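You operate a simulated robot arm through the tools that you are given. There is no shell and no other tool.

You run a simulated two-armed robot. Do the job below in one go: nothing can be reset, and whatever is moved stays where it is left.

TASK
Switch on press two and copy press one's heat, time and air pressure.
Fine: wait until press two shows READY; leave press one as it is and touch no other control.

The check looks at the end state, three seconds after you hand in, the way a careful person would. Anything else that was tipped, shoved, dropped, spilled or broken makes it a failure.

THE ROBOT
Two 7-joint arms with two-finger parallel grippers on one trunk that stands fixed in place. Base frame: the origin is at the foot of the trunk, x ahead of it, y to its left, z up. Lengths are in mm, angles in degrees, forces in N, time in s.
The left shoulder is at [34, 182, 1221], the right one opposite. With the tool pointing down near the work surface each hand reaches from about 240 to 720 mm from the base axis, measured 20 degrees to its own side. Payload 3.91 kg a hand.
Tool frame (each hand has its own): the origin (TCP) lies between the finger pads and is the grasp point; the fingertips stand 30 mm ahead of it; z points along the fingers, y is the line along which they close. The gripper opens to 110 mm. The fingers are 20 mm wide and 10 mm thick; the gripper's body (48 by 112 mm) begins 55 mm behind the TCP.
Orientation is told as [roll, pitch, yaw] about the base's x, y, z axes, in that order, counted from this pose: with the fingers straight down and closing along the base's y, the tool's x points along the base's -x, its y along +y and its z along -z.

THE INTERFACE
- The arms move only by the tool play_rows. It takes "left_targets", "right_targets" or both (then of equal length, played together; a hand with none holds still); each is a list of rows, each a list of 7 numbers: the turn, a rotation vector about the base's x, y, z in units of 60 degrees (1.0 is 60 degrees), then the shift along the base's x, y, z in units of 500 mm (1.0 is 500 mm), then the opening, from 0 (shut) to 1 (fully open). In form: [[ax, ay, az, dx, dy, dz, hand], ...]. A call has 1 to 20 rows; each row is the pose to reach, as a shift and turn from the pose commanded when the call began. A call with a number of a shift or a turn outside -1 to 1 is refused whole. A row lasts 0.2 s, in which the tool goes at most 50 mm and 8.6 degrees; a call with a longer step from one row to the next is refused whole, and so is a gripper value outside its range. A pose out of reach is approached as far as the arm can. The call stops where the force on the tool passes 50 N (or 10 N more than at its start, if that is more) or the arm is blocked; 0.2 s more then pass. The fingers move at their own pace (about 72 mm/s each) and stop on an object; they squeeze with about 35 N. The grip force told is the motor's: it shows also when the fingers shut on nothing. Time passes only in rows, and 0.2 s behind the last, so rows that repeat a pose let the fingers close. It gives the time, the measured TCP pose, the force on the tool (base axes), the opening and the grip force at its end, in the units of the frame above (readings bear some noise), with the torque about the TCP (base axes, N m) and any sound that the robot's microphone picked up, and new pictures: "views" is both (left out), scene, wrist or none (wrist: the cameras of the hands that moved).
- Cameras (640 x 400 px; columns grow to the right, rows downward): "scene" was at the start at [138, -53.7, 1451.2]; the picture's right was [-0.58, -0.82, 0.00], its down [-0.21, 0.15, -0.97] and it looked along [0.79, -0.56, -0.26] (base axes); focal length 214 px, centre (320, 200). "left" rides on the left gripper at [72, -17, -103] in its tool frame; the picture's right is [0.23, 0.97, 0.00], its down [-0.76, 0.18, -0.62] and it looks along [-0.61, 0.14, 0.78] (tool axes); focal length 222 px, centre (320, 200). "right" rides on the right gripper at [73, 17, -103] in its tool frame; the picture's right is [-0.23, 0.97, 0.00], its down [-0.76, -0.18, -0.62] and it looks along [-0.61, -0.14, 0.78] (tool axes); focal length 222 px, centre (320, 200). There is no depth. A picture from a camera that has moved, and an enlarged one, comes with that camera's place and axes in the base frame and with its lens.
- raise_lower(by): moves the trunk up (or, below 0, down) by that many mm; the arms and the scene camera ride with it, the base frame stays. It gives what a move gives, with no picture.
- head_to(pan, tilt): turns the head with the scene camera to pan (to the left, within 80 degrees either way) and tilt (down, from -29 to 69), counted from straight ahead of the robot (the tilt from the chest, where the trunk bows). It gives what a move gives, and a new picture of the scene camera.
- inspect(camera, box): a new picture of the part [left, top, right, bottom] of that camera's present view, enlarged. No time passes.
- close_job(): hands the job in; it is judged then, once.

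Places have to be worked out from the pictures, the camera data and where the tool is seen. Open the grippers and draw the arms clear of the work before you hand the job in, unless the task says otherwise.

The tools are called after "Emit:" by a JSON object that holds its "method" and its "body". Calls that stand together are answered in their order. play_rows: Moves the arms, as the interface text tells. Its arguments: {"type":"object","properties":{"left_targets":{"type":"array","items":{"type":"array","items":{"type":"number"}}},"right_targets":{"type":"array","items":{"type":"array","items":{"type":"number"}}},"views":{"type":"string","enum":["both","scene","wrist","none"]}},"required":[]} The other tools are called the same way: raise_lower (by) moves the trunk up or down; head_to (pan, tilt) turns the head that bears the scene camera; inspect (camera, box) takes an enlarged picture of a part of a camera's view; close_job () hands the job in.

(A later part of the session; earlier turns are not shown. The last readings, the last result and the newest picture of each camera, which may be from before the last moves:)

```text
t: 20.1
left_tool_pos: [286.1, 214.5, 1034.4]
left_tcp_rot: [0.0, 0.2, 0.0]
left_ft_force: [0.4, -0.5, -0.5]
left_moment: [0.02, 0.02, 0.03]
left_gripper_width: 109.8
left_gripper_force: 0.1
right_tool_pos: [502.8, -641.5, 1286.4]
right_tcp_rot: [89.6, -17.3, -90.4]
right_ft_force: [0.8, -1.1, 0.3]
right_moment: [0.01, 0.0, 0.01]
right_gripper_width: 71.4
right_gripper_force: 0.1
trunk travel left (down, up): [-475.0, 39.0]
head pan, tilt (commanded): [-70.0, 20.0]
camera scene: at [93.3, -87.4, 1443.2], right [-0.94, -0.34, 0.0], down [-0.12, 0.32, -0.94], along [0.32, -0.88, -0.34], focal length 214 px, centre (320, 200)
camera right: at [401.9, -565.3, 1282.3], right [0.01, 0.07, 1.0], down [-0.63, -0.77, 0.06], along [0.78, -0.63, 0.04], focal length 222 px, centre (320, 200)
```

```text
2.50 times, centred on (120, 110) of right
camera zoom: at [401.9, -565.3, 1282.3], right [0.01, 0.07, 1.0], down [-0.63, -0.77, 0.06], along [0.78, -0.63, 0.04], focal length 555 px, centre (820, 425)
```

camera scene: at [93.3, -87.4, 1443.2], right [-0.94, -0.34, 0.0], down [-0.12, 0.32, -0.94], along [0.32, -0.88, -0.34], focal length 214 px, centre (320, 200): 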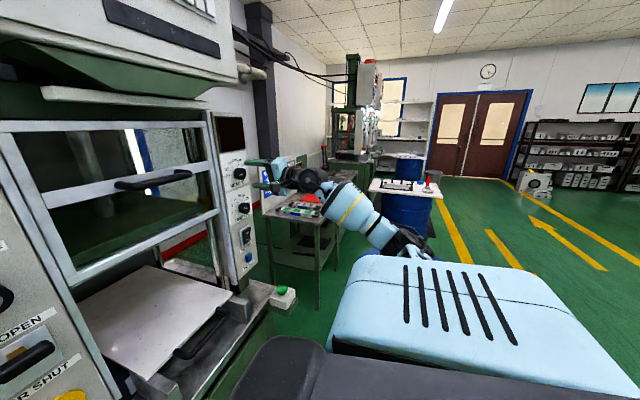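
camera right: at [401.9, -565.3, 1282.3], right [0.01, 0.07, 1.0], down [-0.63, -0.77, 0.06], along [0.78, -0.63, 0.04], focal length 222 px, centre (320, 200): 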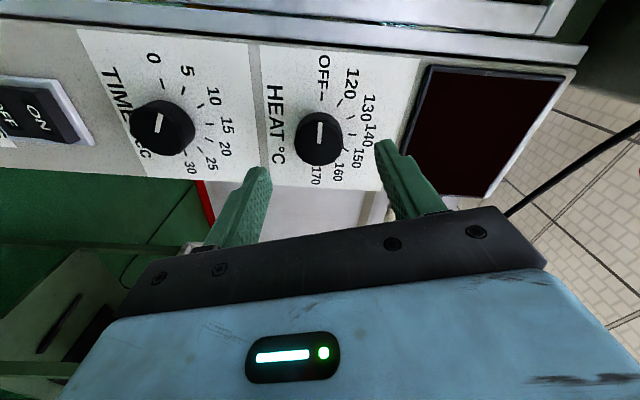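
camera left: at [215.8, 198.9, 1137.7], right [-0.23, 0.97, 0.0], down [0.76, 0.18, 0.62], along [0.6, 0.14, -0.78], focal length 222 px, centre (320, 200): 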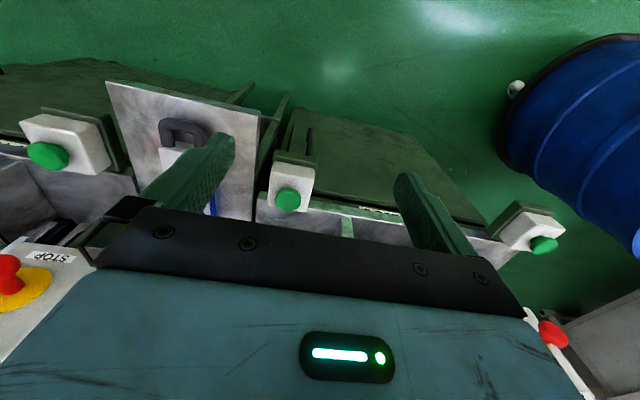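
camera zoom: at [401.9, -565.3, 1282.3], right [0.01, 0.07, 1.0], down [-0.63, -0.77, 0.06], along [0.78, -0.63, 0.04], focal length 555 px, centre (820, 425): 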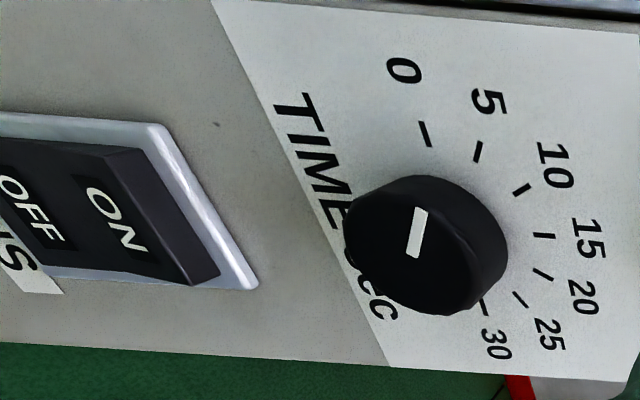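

Knob axis confirmed at y≈−641.5, z≈1287.5 (OFF at 9 o'clock, 140 straight up, 30° per step). Before gripping, I test in free space that the hand can roll on by another +90°.

Emit:
{"method": "play_rows", "body": {"right_targets": [[0.14, 0, 0, 0, 0, 0.002, 0.65], [0.28, 0, 0, 0, 0, 0.002, 0.65], [0.42, 0, 0, 0, 0, 0.002, 0.65], [0.56, 0, 0, 0, 0, 0.002, 0.65], [0.7, 0, 0, 0, 0, 0.002, 0.65], [0.84, 0, 0, 0, 0, 0.002, 0.65], [0.98, 0, 0, 0, 0, 0.002, 0.65]], "views": "none"}}

Emit:
{"method": "play_rows", "body": {"right_targets": [[0.14, 0, 0, 0, 0, 0, 0.65], [0.28, 0, 0, 0, 0, 0, 0.65], [0.42, 0, 0, 0, 0, 0, 0.65], [0.56, 0, 0, 0, 0, 0, 0.65], [0.7, 0, 0, 0, 0, 0, 0.65]], "views": "both"}}

```text
t: 21.8
left_tool_pos: [288.2, 214.9, 1035.3]
left_tcp_rot: [0.1, 0.3, 0.1]
left_ft_force: [-0.2, 0.1, 0.3]
left_moment: [-0.01, 0.01, 0.03]
left_gripper_width: 110.0
left_gripper_force: 0.2
right_tool_pos: [503.7, -640.3, 1287.7]
right_tcp_rot: [89.0, 41.4, -90.6]
right_ft_force: [-0.2, 0.6, -1.0]
right_moment: [0.03, 0.03, 0.01]
right_gripper_width: 71.5
right_gripper_force: 0.1
trunk travel left (down, up): [-475.0, 39.0]
head pan, tilt (commanded): [-70.0, 20.0]
```

```text
t: 22.9
left_tool_pos: [287.4, 215.3, 1033.9]
left_tcp_rot: [-0.1, 0.4, 0.1]
left_ft_force: [0.0, -0.2, 0.4]
left_moment: [0.0, 0.0, -0.02]
left_gripper_width: 109.9
left_gripper_force: 0.1
right_tool_pos: [504.0, -640.5, 1288.0]
right_tcp_rot: [86.1, 83.6, -93.3]
right_ft_force: [0.6, -0.5, 0.0]
right_moment: [0.02, 0.02, 0.02]
right_gripper_width: 71.6
right_gripper_force: 0.1
trunk travel left (down, up): [-475.0, 39.0]
head pan, tilt (commanded): [-70.0, 20.0]
camera scene: at [93.3, -87.4, 1443.2], right [-0.94, -0.34, 0.0], down [-0.12, 0.32, -0.94], along [0.32, -0.88, -0.34], focal length 214 px, centre (320, 200)
camera right: at [402.5, -649.4, 1362.7], right [0.01, -0.99, -0.12], down [-0.63, 0.09, -0.77], along [0.78, 0.08, -0.62], focal length 222 px, centre (320, 200)
```

scene: 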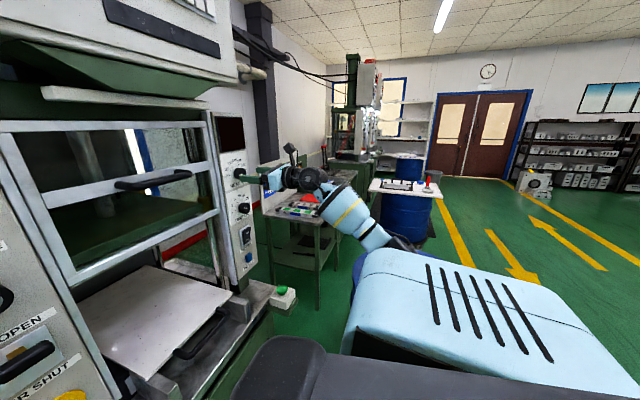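
right: 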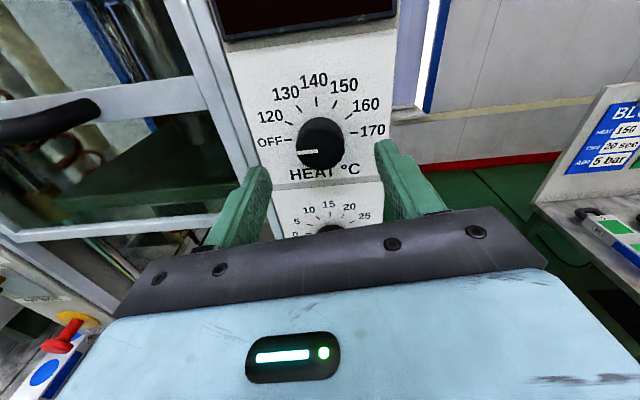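

The hand rolls freely from 73° to 174°, so heat can be turned in one grip. Since heat is at OFF, I switch mains on first to get the display's feedback: the ON half of the rocker is at about y −643, z 1060. I retract slightly, shut the fingers and lower the hand in front of it.

Emit:
{"method": "play_rows", "body": {"right_targets": [[0, 0, 0, -0.08, 0, -0.03, 0.3], [0, 0, 0, -0.12, 0, -0.11, 0], [0, 0, 0, -0.12, 0, -0.2, 0], [0, 0, 0, -0.12, 0, -0.29, 0], [0, 0, 0, -0.12, -0.004, -0.38, 0], [0, 0, 0, -0.12, -0.006, -0.444, 0], [0, 0, 0, -0.12, -0.006, -0.444, 0]], "views": "both"}}

```text
t: 24.6
left_tool_pos: [286.5, 214.6, 1035.0]
left_tcp_rot: [0.0, 0.3, 0.1]
left_ft_force: [0.3, -0.5, 0.4]
left_moment: [-0.02, -0.01, -0.02]
left_gripper_width: 110.3
left_gripper_force: 0.0
right_tool_pos: [444.5, -646.3, 1063.7]
right_tcp_rot: [86.5, 83.4, -93.0]
right_ft_force: [-0.1, -0.2, 0.7]
right_moment: [-0.01, -0.01, -0.01]
right_gripper_width: 0.0
right_gripper_force: 34.9
trunk travel left (down, up): [-475.0, 39.0]
head pan, tilt (commanded): [-70.0, 20.0]
camera scene: at [93.2, -87.3, 1443.3], right [-0.94, -0.34, 0.0], down [-0.12, 0.32, -0.94], along [0.32, -0.88, -0.34], focal length 214 px, centre (320, 200)
camera right: at [341.9, -655.5, 1139.1], right [0.01, -0.99, -0.11], down [-0.63, 0.08, -0.77], along [0.78, 0.08, -0.62], focal length 222 px, centre (320, 200)
```

scene: 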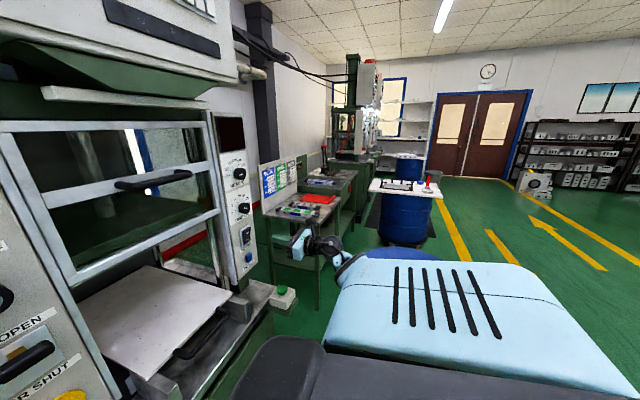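
right: 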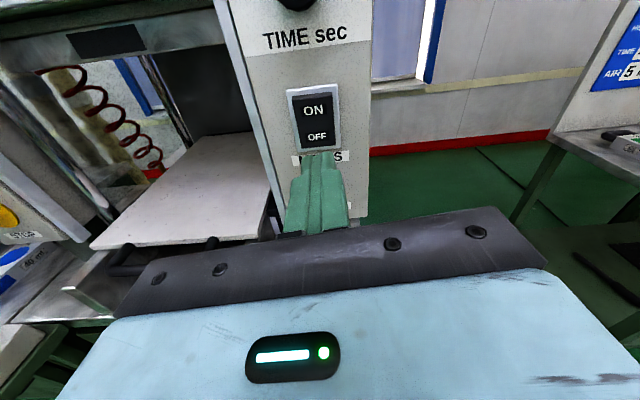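

The rocker spans z≈1023–1085 at y≈−640; its ON half is centred near z≈1067. I line up the shut fingertips there and push ahead slowly.

Emit:
{"method": "play_rows", "body": {"right_targets": [[0, 0, 0, 0.06, 0.012, 0.01, 0], [0, 0, 0, 0.14, 0.012, 0.01, 0], [0, 0, 0, 0.18, 0.012, 0.01, 0], [0, 0, 0, 0.19, 0.012, 0.01, 0], [0, 0, 0, 0.2, 0.012, 0.01, 0], [0, 0, 0, 0.21, 0.012, 0.01, 0], [0, 0, 0, 0.22, 0.012, 0.01, 0]], "views": "both"}}

```text
t: 26.1
left_tool_pos: [281.9, 216.5, 1035.8]
left_tcp_rot: [-0.2, 0.0, 0.2]
left_ft_force: [0.6, -1.1, -0.7]
left_moment: [-0.01, 0.02, 0.01]
left_gripper_width: 110.1
left_gripper_force: 0.0
right_tool_pos: [542.9, -638.3, 1072.5]
right_tcp_rot: [85.6, 83.5, -94.0]
right_ft_force: [-46.5, 5.3, -0.6]
right_moment: [0.2, 0.48, 0.15]
right_gripper_width: 0.1
right_gripper_force: 34.9
trunk travel left (down, up): [-475.0, 39.0]
head pan, tilt (commanded): [-70.0, 20.0]
stopped in row 7 (right hand): the force on the tool passed its limit at 57 N (the readings are from after the stop); the commanded pose is now the measured one
camera scene: at [85.7, -85.7, 1443.9], right [-0.94, -0.34, 0.0], down [-0.11, 0.32, -0.94], along [0.32, -0.88, -0.34], focal length 214 px, centre (320, 200)
camera right: at [441.6, -646.5, 1147.1], right [0.01, -0.99, -0.11], down [-0.63, 0.08, -0.77], along [0.78, 0.08, -0.63], focal length 222 px, centre (320, 200)
```

scene: 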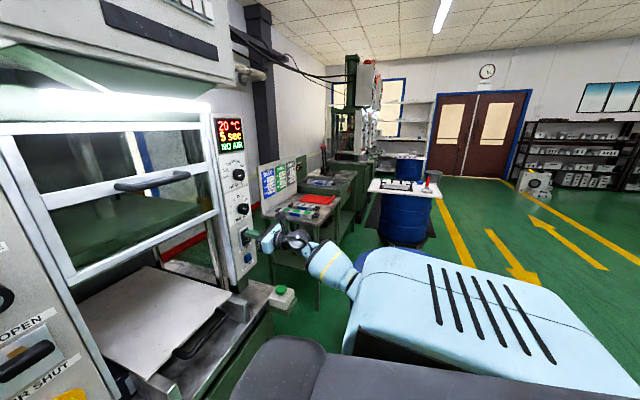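
right: 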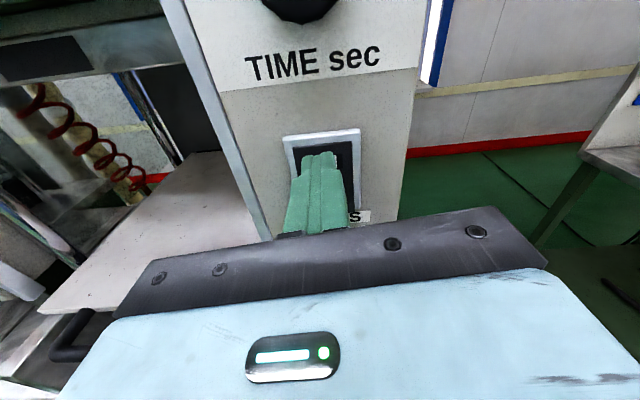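

The display lit up: mains is on. I back off 60 mm and read the display.

Emit:
{"method": "play_rows", "body": {"right_targets": [[0, 0, 0, -0.04, 0, 0, 0], [0, 0, 0, -0.12, 0, 0, 0], [0, 0, 0, -0.16, 0, 0, 0]], "views": "both"}}

Emit:
{"method": "inspect", "body": {"camera": "scene", "box": [200, 100, 270, 290]}}

Emit:
{"method": "inspect", "body": {"camera": "scene", "box": [200, 110, 264, 150]}}

```text
t: 26.9
left_tool_pos: [286.4, 215.4, 1034.1]
left_tcp_rot: [0.0, 0.2, 0.1]
left_ft_force: [-0.4, -1.4, 0.0]
left_moment: [0.01, 0.0, 0.03]
left_gripper_width: 110.2
left_gripper_force: 0.1
right_tool_pos: [469.4, -636.2, 1069.7]
right_tcp_rot: [83.6, 83.4, -95.7]
right_ft_force: [-0.3, -0.1, -0.8]
right_moment: [0.0, 0.01, -0.01]
right_gripper_width: 0.1
right_gripper_force: 35.0
trunk travel left (down, up): [-475.0, 39.0]
head pan, tilt (commanded): [-70.0, 20.0]
camera scene: at [93.8, -87.5, 1443.2], right [-0.94, -0.34, 0.0], down [-0.12, 0.32, -0.94], along [0.32, -0.88, -0.34], focal length 214 px, centre (320, 200)
camera right: at [368.5, -646.0, 1144.5], right [0.01, -0.99, -0.12], down [-0.63, 0.08, -0.77], along [0.77, 0.08, -0.63], focal length 222 px, centre (320, 200)
```

scene: 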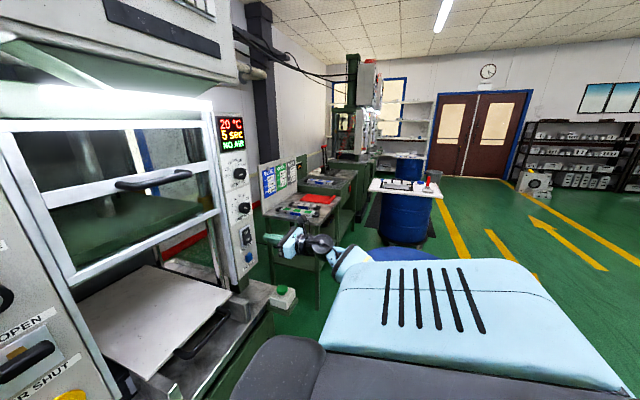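
right: 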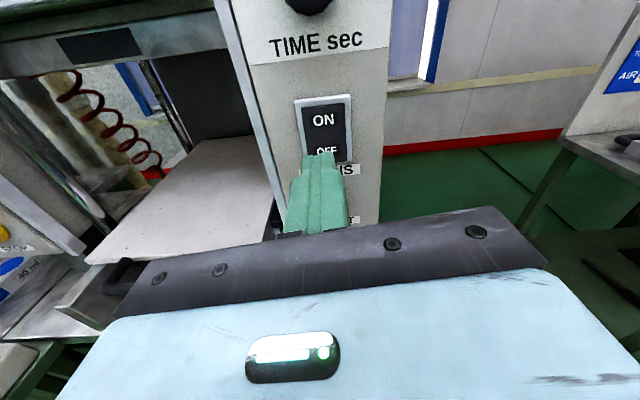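

```text
2.11 times, centred on (235, 195) of scene
camera zoom: at [93.8, -87.5, 1443.2], right [-0.94, -0.34, 0.0], down [-0.12, 0.32, -0.94], along [0.32, -0.88, -0.34], focal length 452 px, centre (499, 210)
```

zoom: 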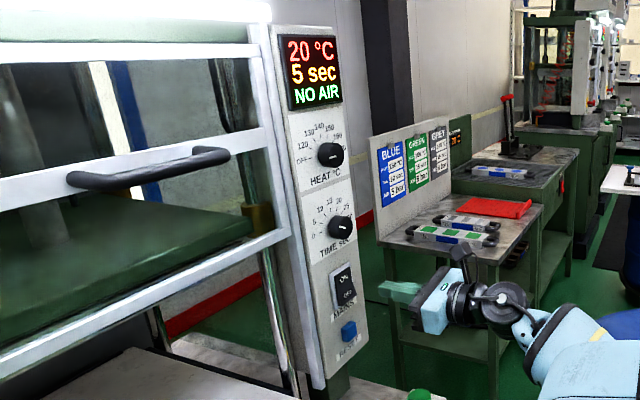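

```text
10.00 times, centred on (232, 130) of scene
camera zoom: at [93.8, -87.5, 1443.2], right [-0.94, -0.34, 0.0], down [-0.12, 0.32, -0.94], along [0.32, -0.88, -0.34], focal length 2145 px, centre (1200, 900)
```

zoom: 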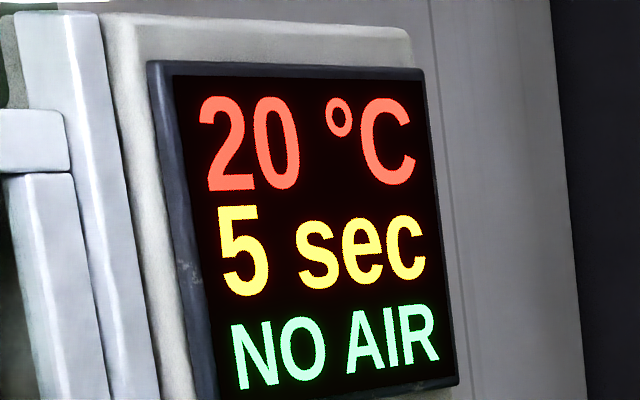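

Mains is on: display reads 20 °C (actual), 5 sec, NO AIR. Heating takes time, so I do the heat knob next: rise in front of it, open the fingers, and fix the ~1° aiming drift.

Emit:
{"method": "play_rows", "body": {"right_targets": [[0, -0.012, -0.011, 0, -0.003, 0.087, 0.3], [0, -0.012, -0.011, 0, -0.006, 0.174, 0.5], [0, -0.012, -0.011, 0, -0.009, 0.261, 0.6], [0, -0.012, -0.011, 0, -0.0106, 0.348, 0.6], [0, -0.012, -0.011, 0, -0.0106, 0.435, 0.6], [0, -0.012, -0.011, 0, -0.0106, 0.435, 0.6]], "views": "none"}}

Emit:
{"method": "play_rows", "body": {"right_targets": [[-0.14, 0, 0, 0, 0, 0, 0.6], [-0.28, 0, 0, 0, 0, 0, 0.6], [-0.42, 0, 0, 0, 0, 0, 0.6], [-0.56, 0, 0, 0, 0, 0, 0.6], [-0.7, 0, 0, 0, 0, 0, 0.6], [-0.84, 0, 0, 0, 0, 0, 0.6], [-0.98, 0, 0, 0, 0, 0, 0.6]], "views": "none"}}

Emit:
{"method": "play_rows", "body": {"right_targets": [[-0.14, 0, 0, 0.02, 0, 0, 0.6], [-0.28, 0, 0, 0.04, 0, 0, 0.6], [-0.42, 0, 0, 0.06, 0, 0, 0.6], [-0.53, 0, 0, 0.06, 0, 0, 0.6], [-0.53, 0, 0, 0.06, 0, 0, 0.6]], "views": "wrist"}}

```text
t: 28.3
left_tool_pos: [286.6, 215.1, 1034.9]
left_tcp_rot: [0.1, 0.2, 0.0]
left_ft_force: [-0.7, -1.0, -0.6]
left_moment: [0.01, 0.01, 0.02]
left_gripper_width: 109.8
left_gripper_force: 0.1
right_tool_pos: [469.7, -643.6, 1287.6]
right_tcp_rot: [89.8, 83.5, -90.5]
right_ft_force: [0.0, 0.5, -0.4]
right_moment: [0.01, 0.02, 0.01]
right_gripper_width: 66.1
right_gripper_force: 0.1
trunk travel left (down, up): [-475.0, 39.0]
head pan, tilt (commanded): [-70.0, 20.0]
```

```text
t: 29.9
left_tool_pos: [287.2, 215.9, 1034.7]
left_tcp_rot: [0.0, 0.3, 0.0]
left_ft_force: [0.8, 0.0, -0.3]
left_moment: [0.01, -0.02, 0.01]
left_gripper_width: 109.8
left_gripper_force: 0.1
right_tool_pos: [469.1, -643.4, 1286.0]
right_tcp_rot: [90.2, 24.5, -90.1]
right_ft_force: [0.6, -0.1, 0.4]
right_moment: [0.0, 0.01, -0.02]
right_gripper_width: 65.7
right_gripper_force: 0.0
trunk travel left (down, up): [-475.0, 39.0]
head pan, tilt (commanded): [-70.0, 20.0]
```

```text
t: 31.1
left_tool_pos: [287.5, 215.1, 1033.6]
left_tcp_rot: [0.0, 0.3, 0.1]
left_ft_force: [0.2, -0.7, 0.3]
left_moment: [0.02, 0.03, -0.01]
left_gripper_width: 110.1
left_gripper_force: 0.0
right_tool_pos: [499.6, -643.0, 1287.0]
right_tcp_rot: [90.2, -7.2, -90.1]
right_ft_force: [0.5, 0.4, -0.5]
right_moment: [-0.02, -0.02, -0.01]
right_gripper_width: 66.0
right_gripper_force: 0.1
trunk travel left (down, up): [-475.0, 39.0]
head pan, tilt (commanded): [-70.0, 20.0]
camera right: at [397.0, -568.6, 1293.8], right [0.0, -0.1, 0.99], down [-0.62, -0.78, -0.08], along [0.78, -0.62, -0.06], focal length 222 px, centre (320, 200)
```

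right: 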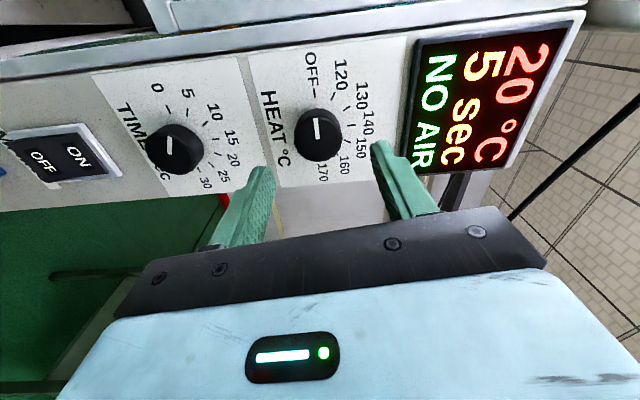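

The display is visible from this wrist angle too. I advance to put the fingertips around the knob (tips at x≈587), still open.

Emit:
{"method": "play_rows", "body": {"right_targets": [[0, 0, 0, 0.04, 0.003, 0.001, 0.6], [0, 0, 0, 0.08, 0.003, 0.001, 0.6], [0, 0, 0, 0.1, 0.003, 0.001, 0.6], [0, 0, 0, 0.115, 0.003, 0.001, 0.6]], "views": "both"}}

Emit:
{"method": "inspect", "body": {"camera": "scene", "box": [200, 110, 320, 230]}}

```text
t: 32.1
left_tool_pos: [285.9, 214.3, 1035.9]
left_tcp_rot: [0.0, 0.2, 0.2]
left_ft_force: [-0.4, -0.4, 0.6]
left_moment: [-0.04, -0.03, 0.0]
left_gripper_width: 110.1
left_gripper_force: 0.0
right_tool_pos: [554.3, -641.4, 1288.8]
right_tcp_rot: [90.3, -7.2, -90.1]
right_ft_force: [-14.6, 0.9, -1.8]
right_moment: [0.08, 0.61, 0.05]
right_gripper_width: 65.8
right_gripper_force: 0.5
trunk travel left (down, up): [-475.0, 39.0]
head pan, tilt (commanded): [-70.0, 20.0]
camera scene: at [90.5, -87.3, 1443.5], right [-0.94, -0.34, 0.0], down [-0.12, 0.32, -0.94], along [0.32, -0.88, -0.34], focal length 214 px, centre (320, 200)
camera right: at [452.1, -567.6, 1295.9], right [-0.01, -0.1, 0.99], down [-0.62, -0.78, -0.08], along [0.78, -0.62, -0.06], focal length 222 px, centre (320, 200)
```

scene: 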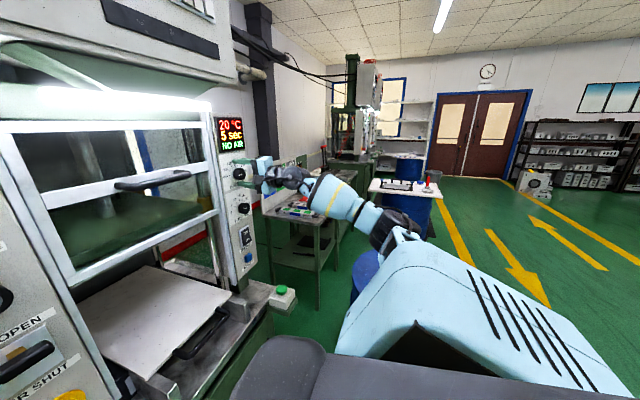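
right: 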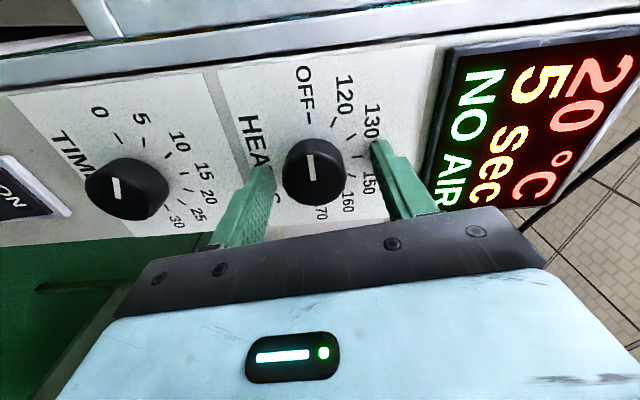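

```text
3.33 times, centred on (260, 170) of scene
camera zoom: at [90.5, -87.3, 1443.5], right [-0.94, -0.34, 0.0], down [-0.12, 0.32, -0.94], along [0.32, -0.88, -0.34], focal length 715 px, centre (520, 300)
```

zoom: 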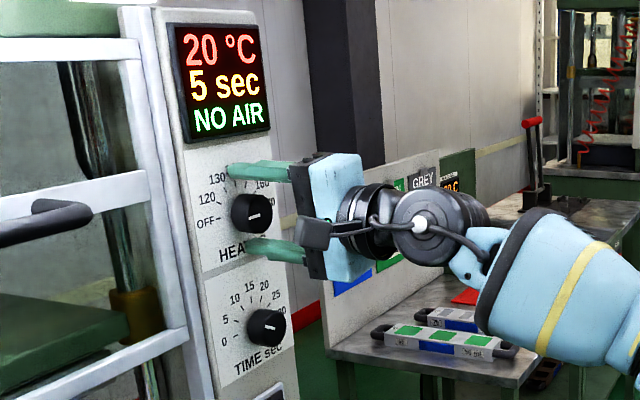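

A light 15 N touch shows the panel face at x≈584. I back off 5 mm, shift 2.5 mm left to centre on the axis, and close on the knob.

Emit:
{"method": "play_rows", "body": {"right_targets": [[0, 0, 0, -0.012, 0.005, -0.003, 0.6], [0, 0, 0, -0.012, 0.005, -0.003, 0.2], [0, 0, 0, -0.012, 0.005, -0.003, 0.0], [0, 0, 0, -0.012, 0.005, -0.003, 0.0]], "views": "wrist"}}

```text
t: 33.1
left_tool_pos: [287.1, 214.3, 1034.8]
left_tcp_rot: [0.0, 0.4, 0.1]
left_ft_force: [0.4, -0.7, -1.2]
left_moment: [0.03, 0.02, 0.03]
left_gripper_width: 110.2
left_gripper_force: 0.1
right_tool_pos: [550.0, -639.4, 1284.4]
right_tcp_rot: [90.2, -7.2, -89.9]
right_ft_force: [-4.8, 1.9, -1.8]
right_moment: [0.0, -0.09, 0.05]
right_gripper_width: 37.5
right_gripper_force: 45.0
trunk travel left (down, up): [-475.0, 39.0]
head pan, tilt (commanded): [-70.0, 20.0]
camera right: at [447.9, -564.8, 1292.7], right [0.0, -0.1, 0.99], down [-0.62, -0.78, -0.08], along [0.78, -0.62, -0.06], focal length 222 px, centre (320, 200)
```

right: 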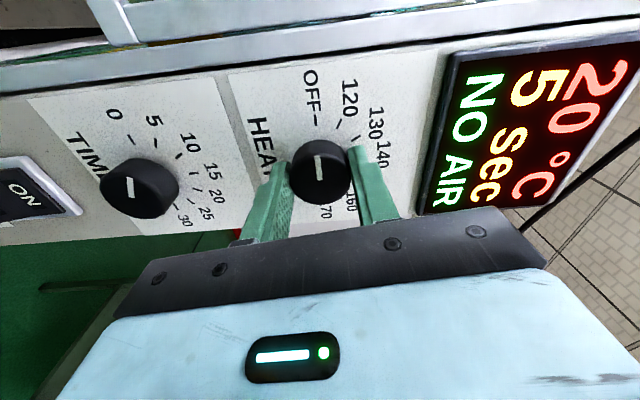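

Gripped at 37.5 mm. I turn clockwise (positive about +x) by 60° first and check that the knob follows.

Emit:
{"method": "play_rows", "body": {"right_targets": [[0.125, 0, 0, 0, 0, -0.002, 0], [0.25, 0, 0, 0, 0, -0.002, 0], [0.375, 0, 0, 0, 0, -0.002, 0], [0.5, 0, 0, 0, 0, -0.002, 0], [0.625, 0, 0, 0, 0, -0.002, 0], [0.75, 0, 0, 0, 0, -0.002, 0], [0.875, 0, 0, 0, 0, -0.002, 0], [1.0, 0, 0, 0, 0, -0.002, 0]], "views": "both"}}

```text
t: 34.9
left_tool_pos: [286.4, 215.1, 1034.6]
left_tcp_rot: [0.0, 0.1, 0.1]
left_ft_force: [0.4, -0.3, 0.1]
left_moment: [0.03, 0.0, 0.0]
left_gripper_width: 110.1
left_gripper_force: 0.0
right_tool_pos: [550.6, -640.3, 1285.8]
right_tcp_rot: [90.4, 53.0, -89.9]
right_ft_force: [-2.3, -2.1, 8.2]
right_moment: [-0.03, -0.06, -0.41]
right_gripper_width: 37.1
right_gripper_force: 45.0
trunk travel left (down, up): [-475.0, 39.0]
head pan, tilt (commanded): [-70.0, 20.0]
camera scene: at [92.2, -87.2, 1443.4], right [-0.94, -0.34, 0.0], down [-0.12, 0.32, -0.94], along [0.32, -0.88, -0.34], focal length 214 px, centre (320, 200)
camera right: at [447.8, -608.5, 1353.5], right [-0.01, -0.91, 0.41], down [-0.62, -0.31, -0.72], along [0.78, -0.26, -0.57], focal length 222 px, centre (320, 200)
```

scene: 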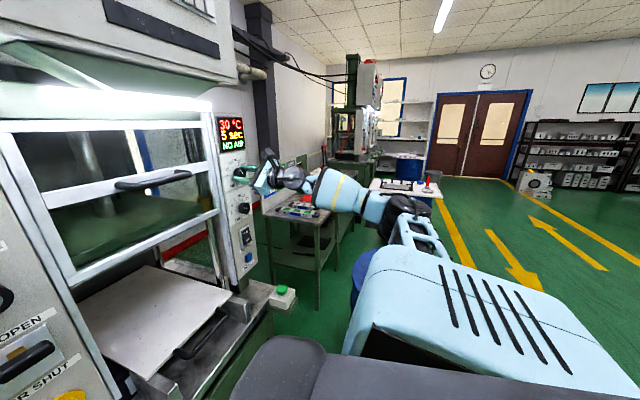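
right: 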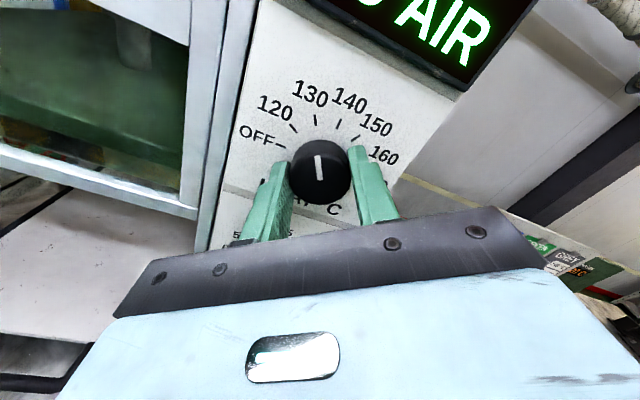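

The knob follows the hand exactly (pointer now at 130, heater already climbing). I turn the remaining 30° to 140.

Emit:
{"method": "play_rows", "body": {"right_targets": [[0.125, 0, 0, 0, 0, 0, 0], [0.25, 0, 0, 0, 0, 0, 0], [0.375, 0, 0, 0, 0, 0, 0], [0.5, 0, 0, 0, 0, 0, 0], [0.5, 0, 0, 0, 0, 0, 0]], "views": "both"}}

Emit:
{"method": "inspect", "body": {"camera": "right", "box": [240, 60, 400, 220]}}

```text
t: 36.1
left_tool_pos: [286.7, 216.1, 1033.7]
left_tcp_rot: [-0.1, 0.3, 0.1]
left_ft_force: [-0.9, -0.7, 0.0]
left_moment: [-0.01, 0.0, -0.01]
left_gripper_width: 109.6
left_gripper_force: 0.1
right_tool_pos: [550.4, -640.8, 1285.1]
right_tcp_rot: [91.7, 82.9, -88.7]
right_ft_force: [3.8, -8.2, 14.6]
right_moment: [-0.02, -0.21, -0.38]
right_gripper_width: 37.1
right_gripper_force: 44.8
trunk travel left (down, up): [-475.0, 39.0]
head pan, tilt (commanded): [-70.0, 20.0]
camera scene: at [92.7, -87.6, 1443.3], right [-0.94, -0.34, 0.0], down [-0.12, 0.32, -0.94], along [0.32, -0.88, -0.34], focal length 214 px, centre (320, 200)
camera right: at [447.6, -646.6, 1359.7], right [0.0, -0.99, -0.11], down [-0.62, 0.09, -0.78], along [0.78, 0.06, -0.62], focal length 222 px, centre (320, 200)
```

scene: 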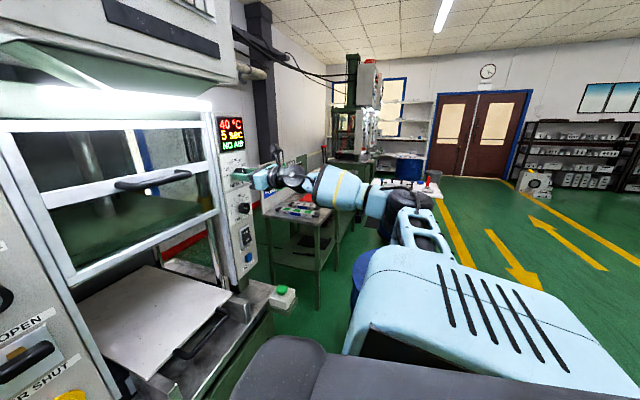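
right: 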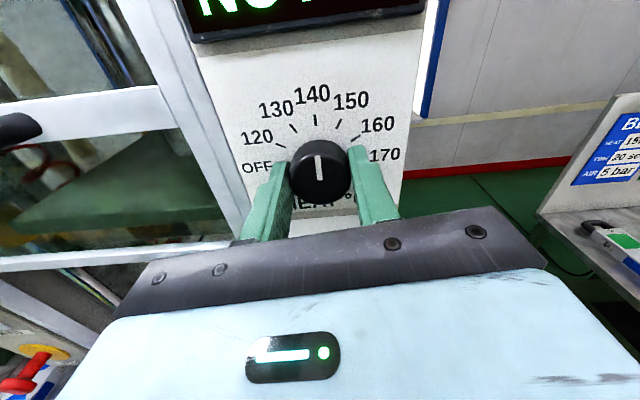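

```text
2.50 times, centred on (320, 140) of right
camera zoom: at [447.6, -646.6, 1359.7], right [0.0, -0.99, -0.11], down [-0.62, 0.09, -0.78], along [0.78, 0.06, -0.62], focal length 555 px, centre (320, 350)
```

zoom: 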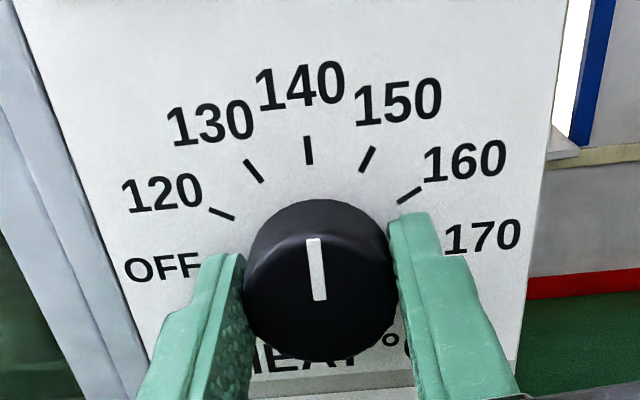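

Pointer lines up with 140 within a degree or two. I release, back straight off, and roll the hand back by 90° while lowering to the time knob (≈ y −639, z 1166).

Emit:
{"method": "play_rows", "body": {"right_targets": [[0, 0, 0, 0, 0, 0, 0.3], [0, 0, 0, 0, 0, 0, 0.6], [0, 0, 0, -0.03, 0, 0, 0.6], [0, 0, 0, -0.1, 0, 0, 0.6], [0, 0, 0, -0.12, 0, 0, 0.6]], "views": "wrist"}}

Emit:
{"method": "play_rows", "body": {"right_targets": [[-0.14, 0, 0, 0, 0, -0.04, 0.6], [-0.28, 0, 0, 0, 0, -0.08, 0.6], [-0.42, 0, 0, 0, 0, -0.12, 0.6], [-0.56, 0, 0, 0, 0, -0.16, 0.6], [-0.7, 0, 0, 0, 0, -0.2, 0.6], [-0.84, 0, 0, 0, 0, -0.24, 0.6], [-0.98, 0, 0, 0, 0, -0.24, 0.6]], "views": "none"}}

Emit:
{"method": "play_rows", "body": {"right_targets": [[-0.14, 0, 0, 0, 0, 0, 0.6], [-0.28, 0, 0, 0, 0, 0, 0.6], [-0.42, 0, 0, 0, 0, 0, 0.6], [-0.52, 0, 0, 0, 0, 0, 0.6], [-0.52, 0, 0, 0, 0, 0, 0.6]], "views": "both"}}

```text
t: 37.3
left_tool_pos: [286.6, 215.4, 1033.9]
left_tcp_rot: [0.1, 0.3, 0.1]
left_ft_force: [-0.1, 0.1, 0.1]
left_moment: [-0.01, 0.01, 0.01]
left_gripper_width: 109.8
left_gripper_force: 0.1
right_tool_pos: [490.8, -639.8, 1284.2]
right_tcp_rot: [89.9, 82.9, -90.2]
right_ft_force: [-0.6, -0.9, -1.2]
right_moment: [-0.02, -0.02, 0.02]
right_gripper_width: 66.0
right_gripper_force: 0.0
trunk travel left (down, up): [-475.0, 39.0]
head pan, tilt (commanded): [-70.0, 20.0]
camera right: at [389.6, -647.3, 1359.2], right [0.0, -0.99, -0.1], down [-0.62, 0.08, -0.78], along [0.78, 0.06, -0.62], focal length 222 px, centre (320, 200)
```

right: 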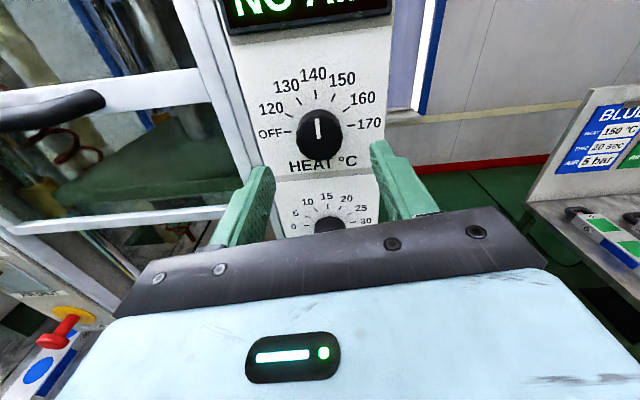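

```text
t: 38.9
left_tool_pos: [285.8, 215.5, 1033.1]
left_tcp_rot: [0.0, 0.3, 0.1]
left_ft_force: [-0.5, 0.0, -1.2]
left_moment: [0.01, -0.02, 0.0]
left_gripper_width: 109.8
left_gripper_force: 0.1
right_tool_pos: [491.2, -640.3, 1166.9]
right_tcp_rot: [90.1, 23.9, -90.1]
right_ft_force: [0.7, 0.1, 0.1]
right_moment: [0.0, 0.01, -0.01]
right_gripper_width: 66.1
right_gripper_force: 0.1
trunk travel left (down, up): [-475.0, 39.0]
head pan, tilt (commanded): [-70.0, 20.0]
```

```text
t: 40.1
left_tool_pos: [286.0, 214.8, 1034.4]
left_tcp_rot: [0.0, 0.3, 0.0]
left_ft_force: [-0.1, -0.1, 0.3]
left_moment: [-0.03, 0.01, 0.03]
left_gripper_width: 110.0
left_gripper_force: 0.1
right_tool_pos: [491.1, -638.4, 1165.7]
right_tcp_rot: [90.2, -7.4, -90.1]
right_ft_force: [-0.1, -0.7, 0.3]
right_moment: [0.0, 0.01, -0.01]
right_gripper_width: 66.0
right_gripper_force: 0.0
trunk travel left (down, up): [-475.0, 39.0]
head pan, tilt (commanded): [-70.0, 20.0]
camera scene: at [93.3, -87.4, 1443.2], right [-0.94, -0.34, 0.0], down [-0.12, 0.32, -0.94], along [0.32, -0.88, -0.34], focal length 214 px, centre (320, 200)
camera right: at [388.8, -564.7, 1172.1], right [0.0, -0.1, 0.99], down [-0.62, -0.78, -0.08], along [0.78, -0.62, -0.06], focal length 222 px, centre (320, 200)
```

scene: 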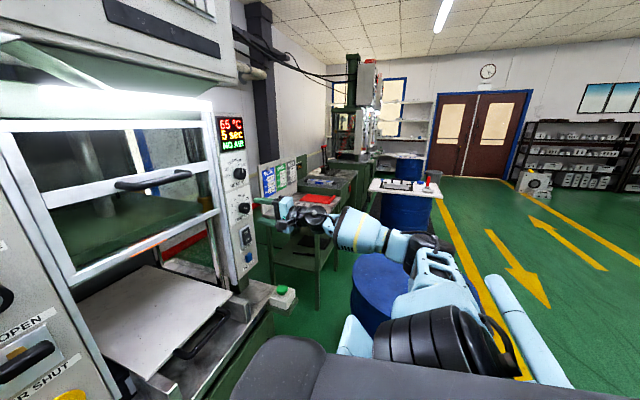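
right: 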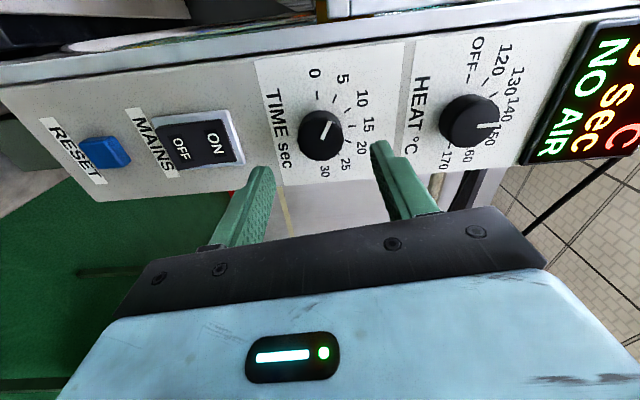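

Hand in front of the time knob; temperature is already 65 °C. I enlarge the wrist view to centre on it.

Emit:
{"method": "inspect", "body": {"camera": "right", "box": [260, 60, 400, 190]}}

```text
3.08 times, centred on (330, 125) of right
camera zoom: at [388.8, -564.7, 1172.1], right [0.0, -0.1, 0.99], down [-0.62, -0.78, -0.08], along [0.78, -0.62, -0.06], focal length 684 px, centre (289, 431)
```

zoom: 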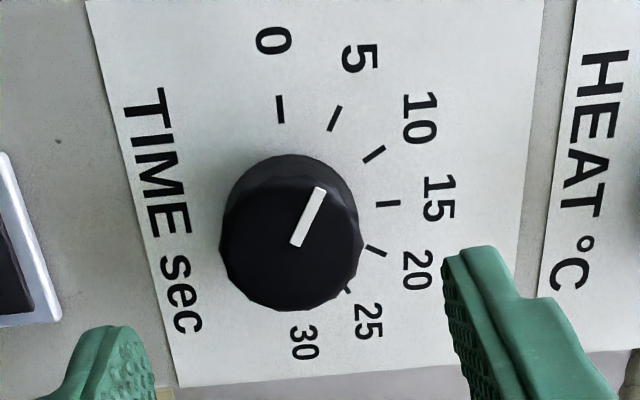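

Time knob centre works out to y≈−640, z≈1165. I advance, close on it, then check.

Emit:
{"method": "play_rows", "body": {"right_targets": [[0, 0, 0, 0.05, -0.003, -0.002, 0.6], [0, 0, 0, 0.09, -0.003, -0.002, 0.6], [0, 0, 0, 0.11, -0.003, -0.002, 0.6], [0, 0, 0, 0.118, -0.003, -0.002, 0.6], [0, 0, 0, 0.118, -0.003, -0.002, 0.2], [0, 0, 0, 0.118, -0.003, -0.002, 0.0], [0, 0, 0, 0.118, -0.003, -0.002, 0.0]], "views": "wrist"}}

```text
t: 41.7
left_tool_pos: [287.0, 215.8, 1034.2]
left_tcp_rot: [0.0, 0.3, 0.1]
left_ft_force: [-0.6, -0.2, 1.1]
left_moment: [-0.01, 0.01, 0.03]
left_gripper_width: 110.0
left_gripper_force: 0.0
right_tool_pos: [517.9, -639.9, 1177.4]
right_tcp_rot: [90.2, -7.0, -90.0]
right_ft_force: [-0.2, 0.7, 0.0]
right_moment: [-0.01, 0.02, 0.01]
right_gripper_width: 0.1
right_gripper_force: 34.3
right hand out of reach, approached as far as the arm can: row 2, 3, 4
trunk travel left (down, up): [-475.0, 39.0]
head pan, tilt (commanded): [-70.0, 20.0]
camera right: at [415.0, -566.0, 1185.2], right [0.0, -0.1, 0.99], down [-0.62, -0.78, -0.08], along [0.78, -0.62, -0.06], focal length 222 px, centre (320, 200)
```

right: 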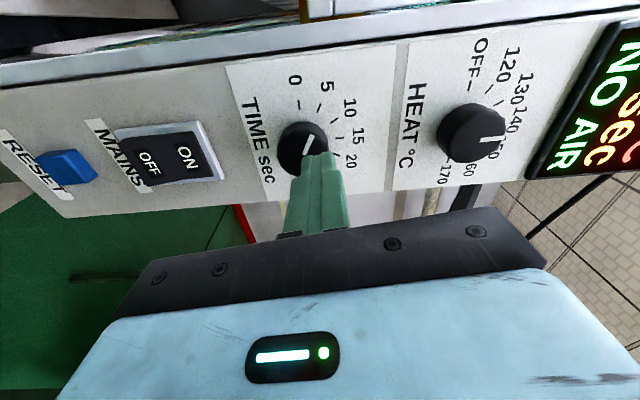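

At this lower height the arm can't push in with roll 83°; higher rolls were fine. I back off, reopen, and probe rolls upward from 83° to ~200° in free space.

Emit:
{"method": "play_rows", "body": {"right_targets": [[0, 0, 0, -0.03, 0, -0.012, 0.3], [0.14, 0, 0, -0.06, 0, -0.024, 0.6], [0.28, 0, 0, -0.06, 0, -0.024, 0.6], [0.42, 0, 0, -0.06, 0, -0.024, 0.6], [0.56, 0, 0, -0.06, 0, -0.024, 0.6], [0.7, 0, 0, -0.06, 0, -0.024, 0.6], [0.84, 0, 0, -0.06, 0, -0.024, 0.6], [0.98, 0, 0, -0.06, 0, -0.024, 0.6]], "views": "none"}}

Emit:
{"method": "play_rows", "body": {"right_targets": [[0.14, 0, 0, 0, 0, 0, 0.6], [0.28, 0, 0, 0, 0, 0, 0.6], [0.42, 0, 0, 0, 0, 0, 0.6], [0.56, 0, 0, 0, 0, 0, 0.6], [0.7, 0, 0, 0, 0, 0, 0.6], [0.84, 0, 0, 0, 0, 0, 0.6], [0.98, 0, 0, 0, 0, 0, 0.6]], "views": "both"}}

```text
t: 43.5
left_tool_pos: [287.3, 214.2, 1034.2]
left_tcp_rot: [0.0, 0.3, 0.1]
left_ft_force: [0.6, 0.7, 0.7]
left_moment: [0.02, -0.02, -0.01]
left_gripper_width: 110.2
left_gripper_force: 0.0
right_tool_pos: [520.2, -641.6, 1150.7]
right_tcp_rot: [90.2, 51.7, -90.1]
right_ft_force: [0.7, 0.5, -0.1]
right_moment: [-0.01, -0.01, -0.01]
right_gripper_width: 65.8
right_gripper_force: 0.0
right hand out of reach, approached as far as the arm can: row 1, 2, 3, 4
trunk travel left (down, up): [-475.0, 39.0]
head pan, tilt (commanded): [-70.0, 20.0]
```

```text
t: 45.1
left_tool_pos: [287.2, 215.2, 1033.8]
left_tcp_rot: [0.0, 0.3, 0.0]
left_ft_force: [0.3, 0.3, -0.4]
left_moment: [0.03, -0.02, 0.06]
left_gripper_width: 110.1
left_gripper_force: 0.0
right_tool_pos: [521.0, -640.6, 1150.4]
right_tcp_rot: [-89.8, 69.3, 90.2]
right_ft_force: [0.8, -0.2, 1.1]
right_moment: [0.01, -0.01, -0.01]
right_gripper_width: 65.9
right_gripper_force: 0.0
trunk travel left (down, up): [-475.0, 39.0]
head pan, tilt (commanded): [-70.0, 20.0]
camera scene: at [93.3, -87.4, 1443.2], right [-0.94, -0.34, 0.0], down [-0.12, 0.32, -0.94], along [0.32, -0.88, -0.34], focal length 214 px, centre (320, 200)
camera right: at [418.0, -681.3, 1213.5], right [0.0, -0.83, -0.56], down [-0.62, 0.44, -0.65], along [0.78, 0.34, -0.52], focal length 222 px, centre (320, 200)
```

scene: 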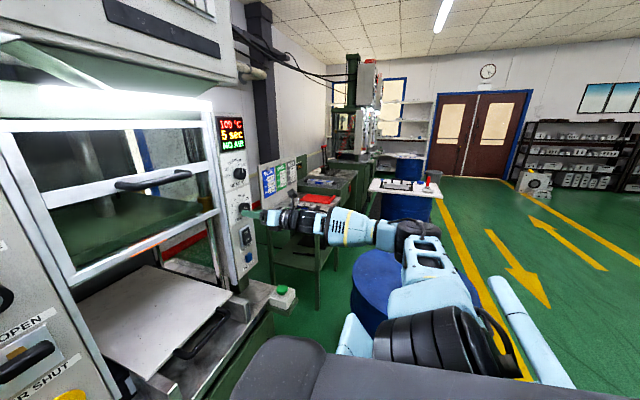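
right: 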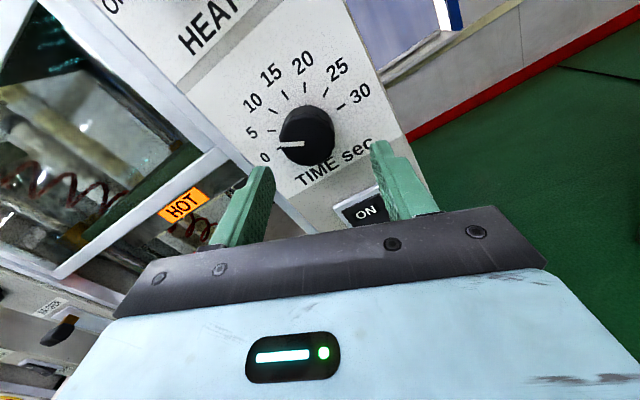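

Rolls from ~116° to 201° are fine here. I roll back to ≈131°, centre at z 1165, and then advance and close on the time knob.

Emit:
{"method": "play_rows", "body": {"right_targets": [[-0.14, 0, 0, -0.03, 0.001, 0.013, 0.6], [-0.28, 0, 0, -0.05, 0.001, 0.026, 0.6], [-0.42, 0, 0, -0.05, 0.001, 0.026, 0.6], [-0.56, 0, 0, -0.05, 0.001, 0.026, 0.6], [-0.7, 0, 0, -0.05, 0.001, 0.026, 0.6], [-0.84, 0, 0, -0.05, 0.001, 0.026, 0.6], [-0.98, 0, 0, -0.05, 0.001, 0.026, 0.6]], "views": "none"}}

Emit:
{"method": "play_rows", "body": {"right_targets": [[-0.1, 0, 0, 0.01, 0, 0, 0.6], [-0.19, 0, 0, 0.04, 0, 0, 0.6], [-0.19, 0, 0, 0.07, 0, 0, 0.6], [-0.19, 0, 0, 0.09, 0, 0, 0.6], [-0.19, 0, 0, 0.105, 0, 0, 0.6], [-0.19, 0, 0, 0.105, 0, 0, 0.6]], "views": "wrist"}}

```text
t: 46.7
left_tool_pos: [287.0, 214.5, 1033.9]
left_tcp_rot: [0.0, 0.3, 0.1]
left_ft_force: [-0.1, -0.8, -0.5]
left_moment: [0.03, 0.02, -0.01]
left_gripper_width: 110.0
left_gripper_force: 0.0
right_tool_pos: [495.9, -641.0, 1165.7]
right_tcp_rot: [90.2, 51.5, -90.0]
right_ft_force: [0.3, -0.2, -0.1]
right_moment: [0.0, 0.0, -0.02]
right_gripper_width: 66.0
right_gripper_force: 0.0
trunk travel left (down, up): [-475.0, 39.0]
head pan, tilt (commanded): [-70.0, 20.0]
```

```text
t: 48.1
left_tool_pos: [287.4, 214.7, 1034.4]
left_tcp_rot: [0.1, 0.4, 0.1]
left_ft_force: [-0.5, -0.4, -0.2]
left_moment: [-0.01, 0.0, 0.0]
left_gripper_width: 110.0
left_gripper_force: 0.0
right_tool_pos: [532.8, -641.5, 1168.7]
right_tcp_rot: [90.0, 40.3, -90.0]
right_ft_force: [-0.4, -0.1, 0.1]
right_moment: [0.01, 0.02, -0.04]
right_gripper_width: 66.0
right_gripper_force: 0.0
right hand out of reach, approached as far as the arm can: row 3, 4, 5, 6
trunk travel left (down, up): [-475.0, 39.0]
head pan, tilt (commanded): [-70.0, 20.0]
camera right: at [430.7, -596.0, 1228.0], right [0.0, -0.8, 0.6], down [-0.62, -0.47, -0.63], along [0.78, -0.37, -0.5], focal length 222 px, centre (320, 200)
```

right: 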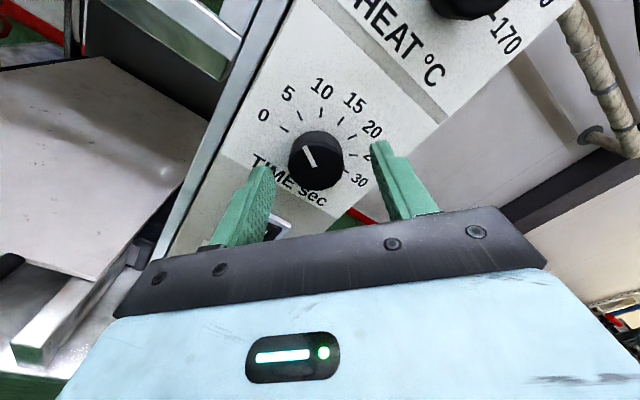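

At roll 130° reach stops at x 533; larger rolls reach further. I retract and probe even higher rolls (up to ~250°) in free space to find a good working band.

Emit:
{"method": "play_rows", "body": {"right_targets": [[0.14, 0, 0, -0.04, 0, 0, 0.6], [0.28, 0, 0, -0.06, 0, -0.006, 0.6], [0.42, 0, 0, -0.06, 0, -0.006, 0.6], [0.56, 0, 0, -0.06, 0, -0.006, 0.6], [0.7, 0, 0, -0.06, 0, -0.006, 0.6], [0.84, 0, 0, -0.06, 0, -0.006, 0.6], [0.98, 0, 0, -0.06, 0, -0.006, 0.6]], "views": "none"}}

Emit:
{"method": "play_rows", "body": {"right_targets": [[0.14, 0, 0, 0, 0, 0, 0.6], [0.28, 0, 0, 0, 0, 0, 0.6], [0.42, 0, 0, 0, 0, 0, 0.6], [0.56, 0, 0, 0, 0, 0, 0.6], [0.7, 0, 0, 0, 0, 0, 0.6], [0.84, 0, 0, 0, 0, 0, 0.6], [0.98, 0, 0, 0, 0, 0, 0.6]], "views": "both"}}

```text
t: 49.7
left_tool_pos: [287.3, 215.0, 1034.7]
left_tcp_rot: [0.0, 0.2, 0.2]
left_ft_force: [-0.1, -0.3, 0.4]
left_moment: [-0.02, -0.01, -0.02]
left_gripper_width: 109.9
left_gripper_force: 0.1
right_tool_pos: [504.6, -640.5, 1163.1]
right_tcp_rot: [-89.7, 80.8, 90.2]
right_ft_force: [0.6, 0.7, 0.2]
right_moment: [0.02, 0.01, -0.01]
right_gripper_width: 66.0
right_gripper_force: 0.0
trunk travel left (down, up): [-475.0, 39.0]
head pan, tilt (commanded): [-70.0, 20.0]
```

```text
t: 51.3
left_tool_pos: [286.5, 216.0, 1034.0]
left_tcp_rot: [-0.1, 0.3, 0.0]
left_ft_force: [0.2, -0.8, 0.8]
left_moment: [-0.04, -0.03, -0.02]
left_gripper_width: 109.9
left_gripper_force: 0.2
right_tool_pos: [502.6, -641.2, 1164.2]
right_tcp_rot: [-89.8, 22.0, 90.0]
right_ft_force: [-0.4, -0.2, 0.0]
right_moment: [0.01, -0.02, 0.01]
right_gripper_width: 66.1
right_gripper_force: 0.1
trunk travel left (down, up): [-475.0, 39.0]
head pan, tilt (commanded): [-70.0, 20.0]
camera scene: at [93.3, -87.4, 1443.2], right [-0.94, -0.34, 0.0], down [-0.12, 0.32, -0.94], along [0.32, -0.88, -0.34], focal length 214 px, centre (320, 200)
camera right: at [401.5, -713.7, 1176.4], right [0.0, -0.15, -0.99], down [-0.62, 0.77, -0.12], along [0.78, 0.61, -0.1], focal length 222 px, centre (320, 200)
```

scene: 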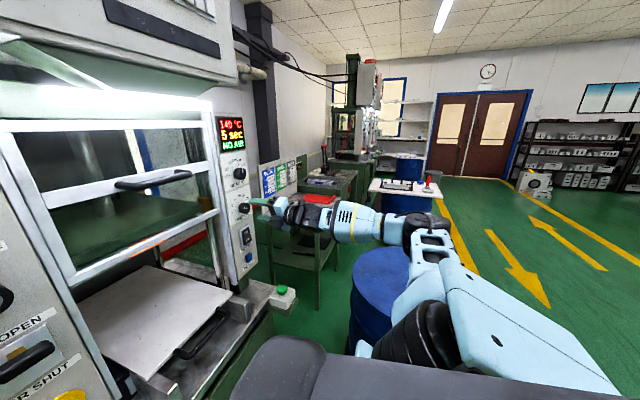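
right: 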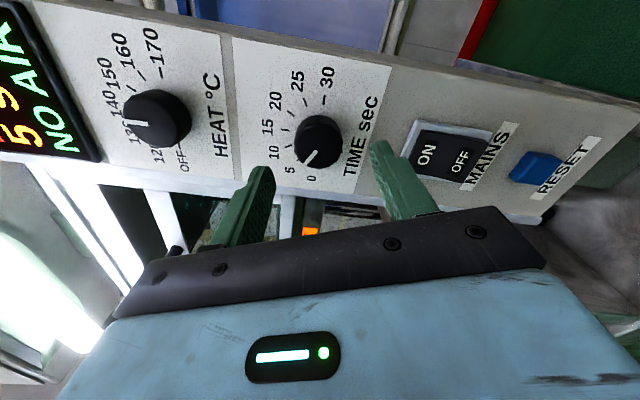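

Roll 248° is still reachable, so the band ~165–248° will do. The display seems near 140 °C already; I enlarge it.

Emit:
{"method": "inspect", "body": {"camera": "scene", "box": [200, 110, 264, 150]}}

Emit:
{"method": "inspect", "body": {"camera": "right", "box": [80, 50, 360, 210]}}

```text
10.00 times, centred on (232, 130) of scene
camera zoom: at [93.3, -87.4, 1443.2], right [-0.94, -0.34, 0.0], down [-0.12, 0.32, -0.94], along [0.32, -0.88, -0.34], focal length 2145 px, centre (1200, 900)
```

zoom: 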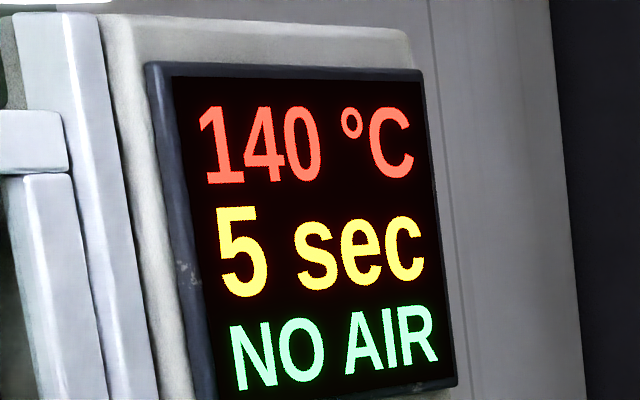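

```text
2.29 times, centred on (220, 130) of right
camera zoom: at [401.5, -713.7, 1176.4], right [0.0, -0.15, -0.99], down [-0.62, 0.77, -0.12], along [0.78, 0.61, -0.1], focal length 508 px, centre (549, 360)
```

zoom: 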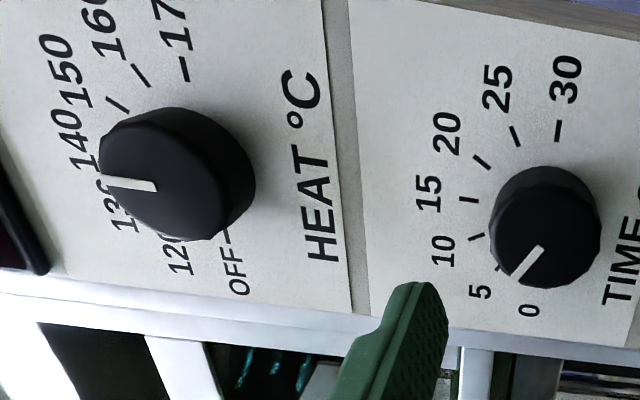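

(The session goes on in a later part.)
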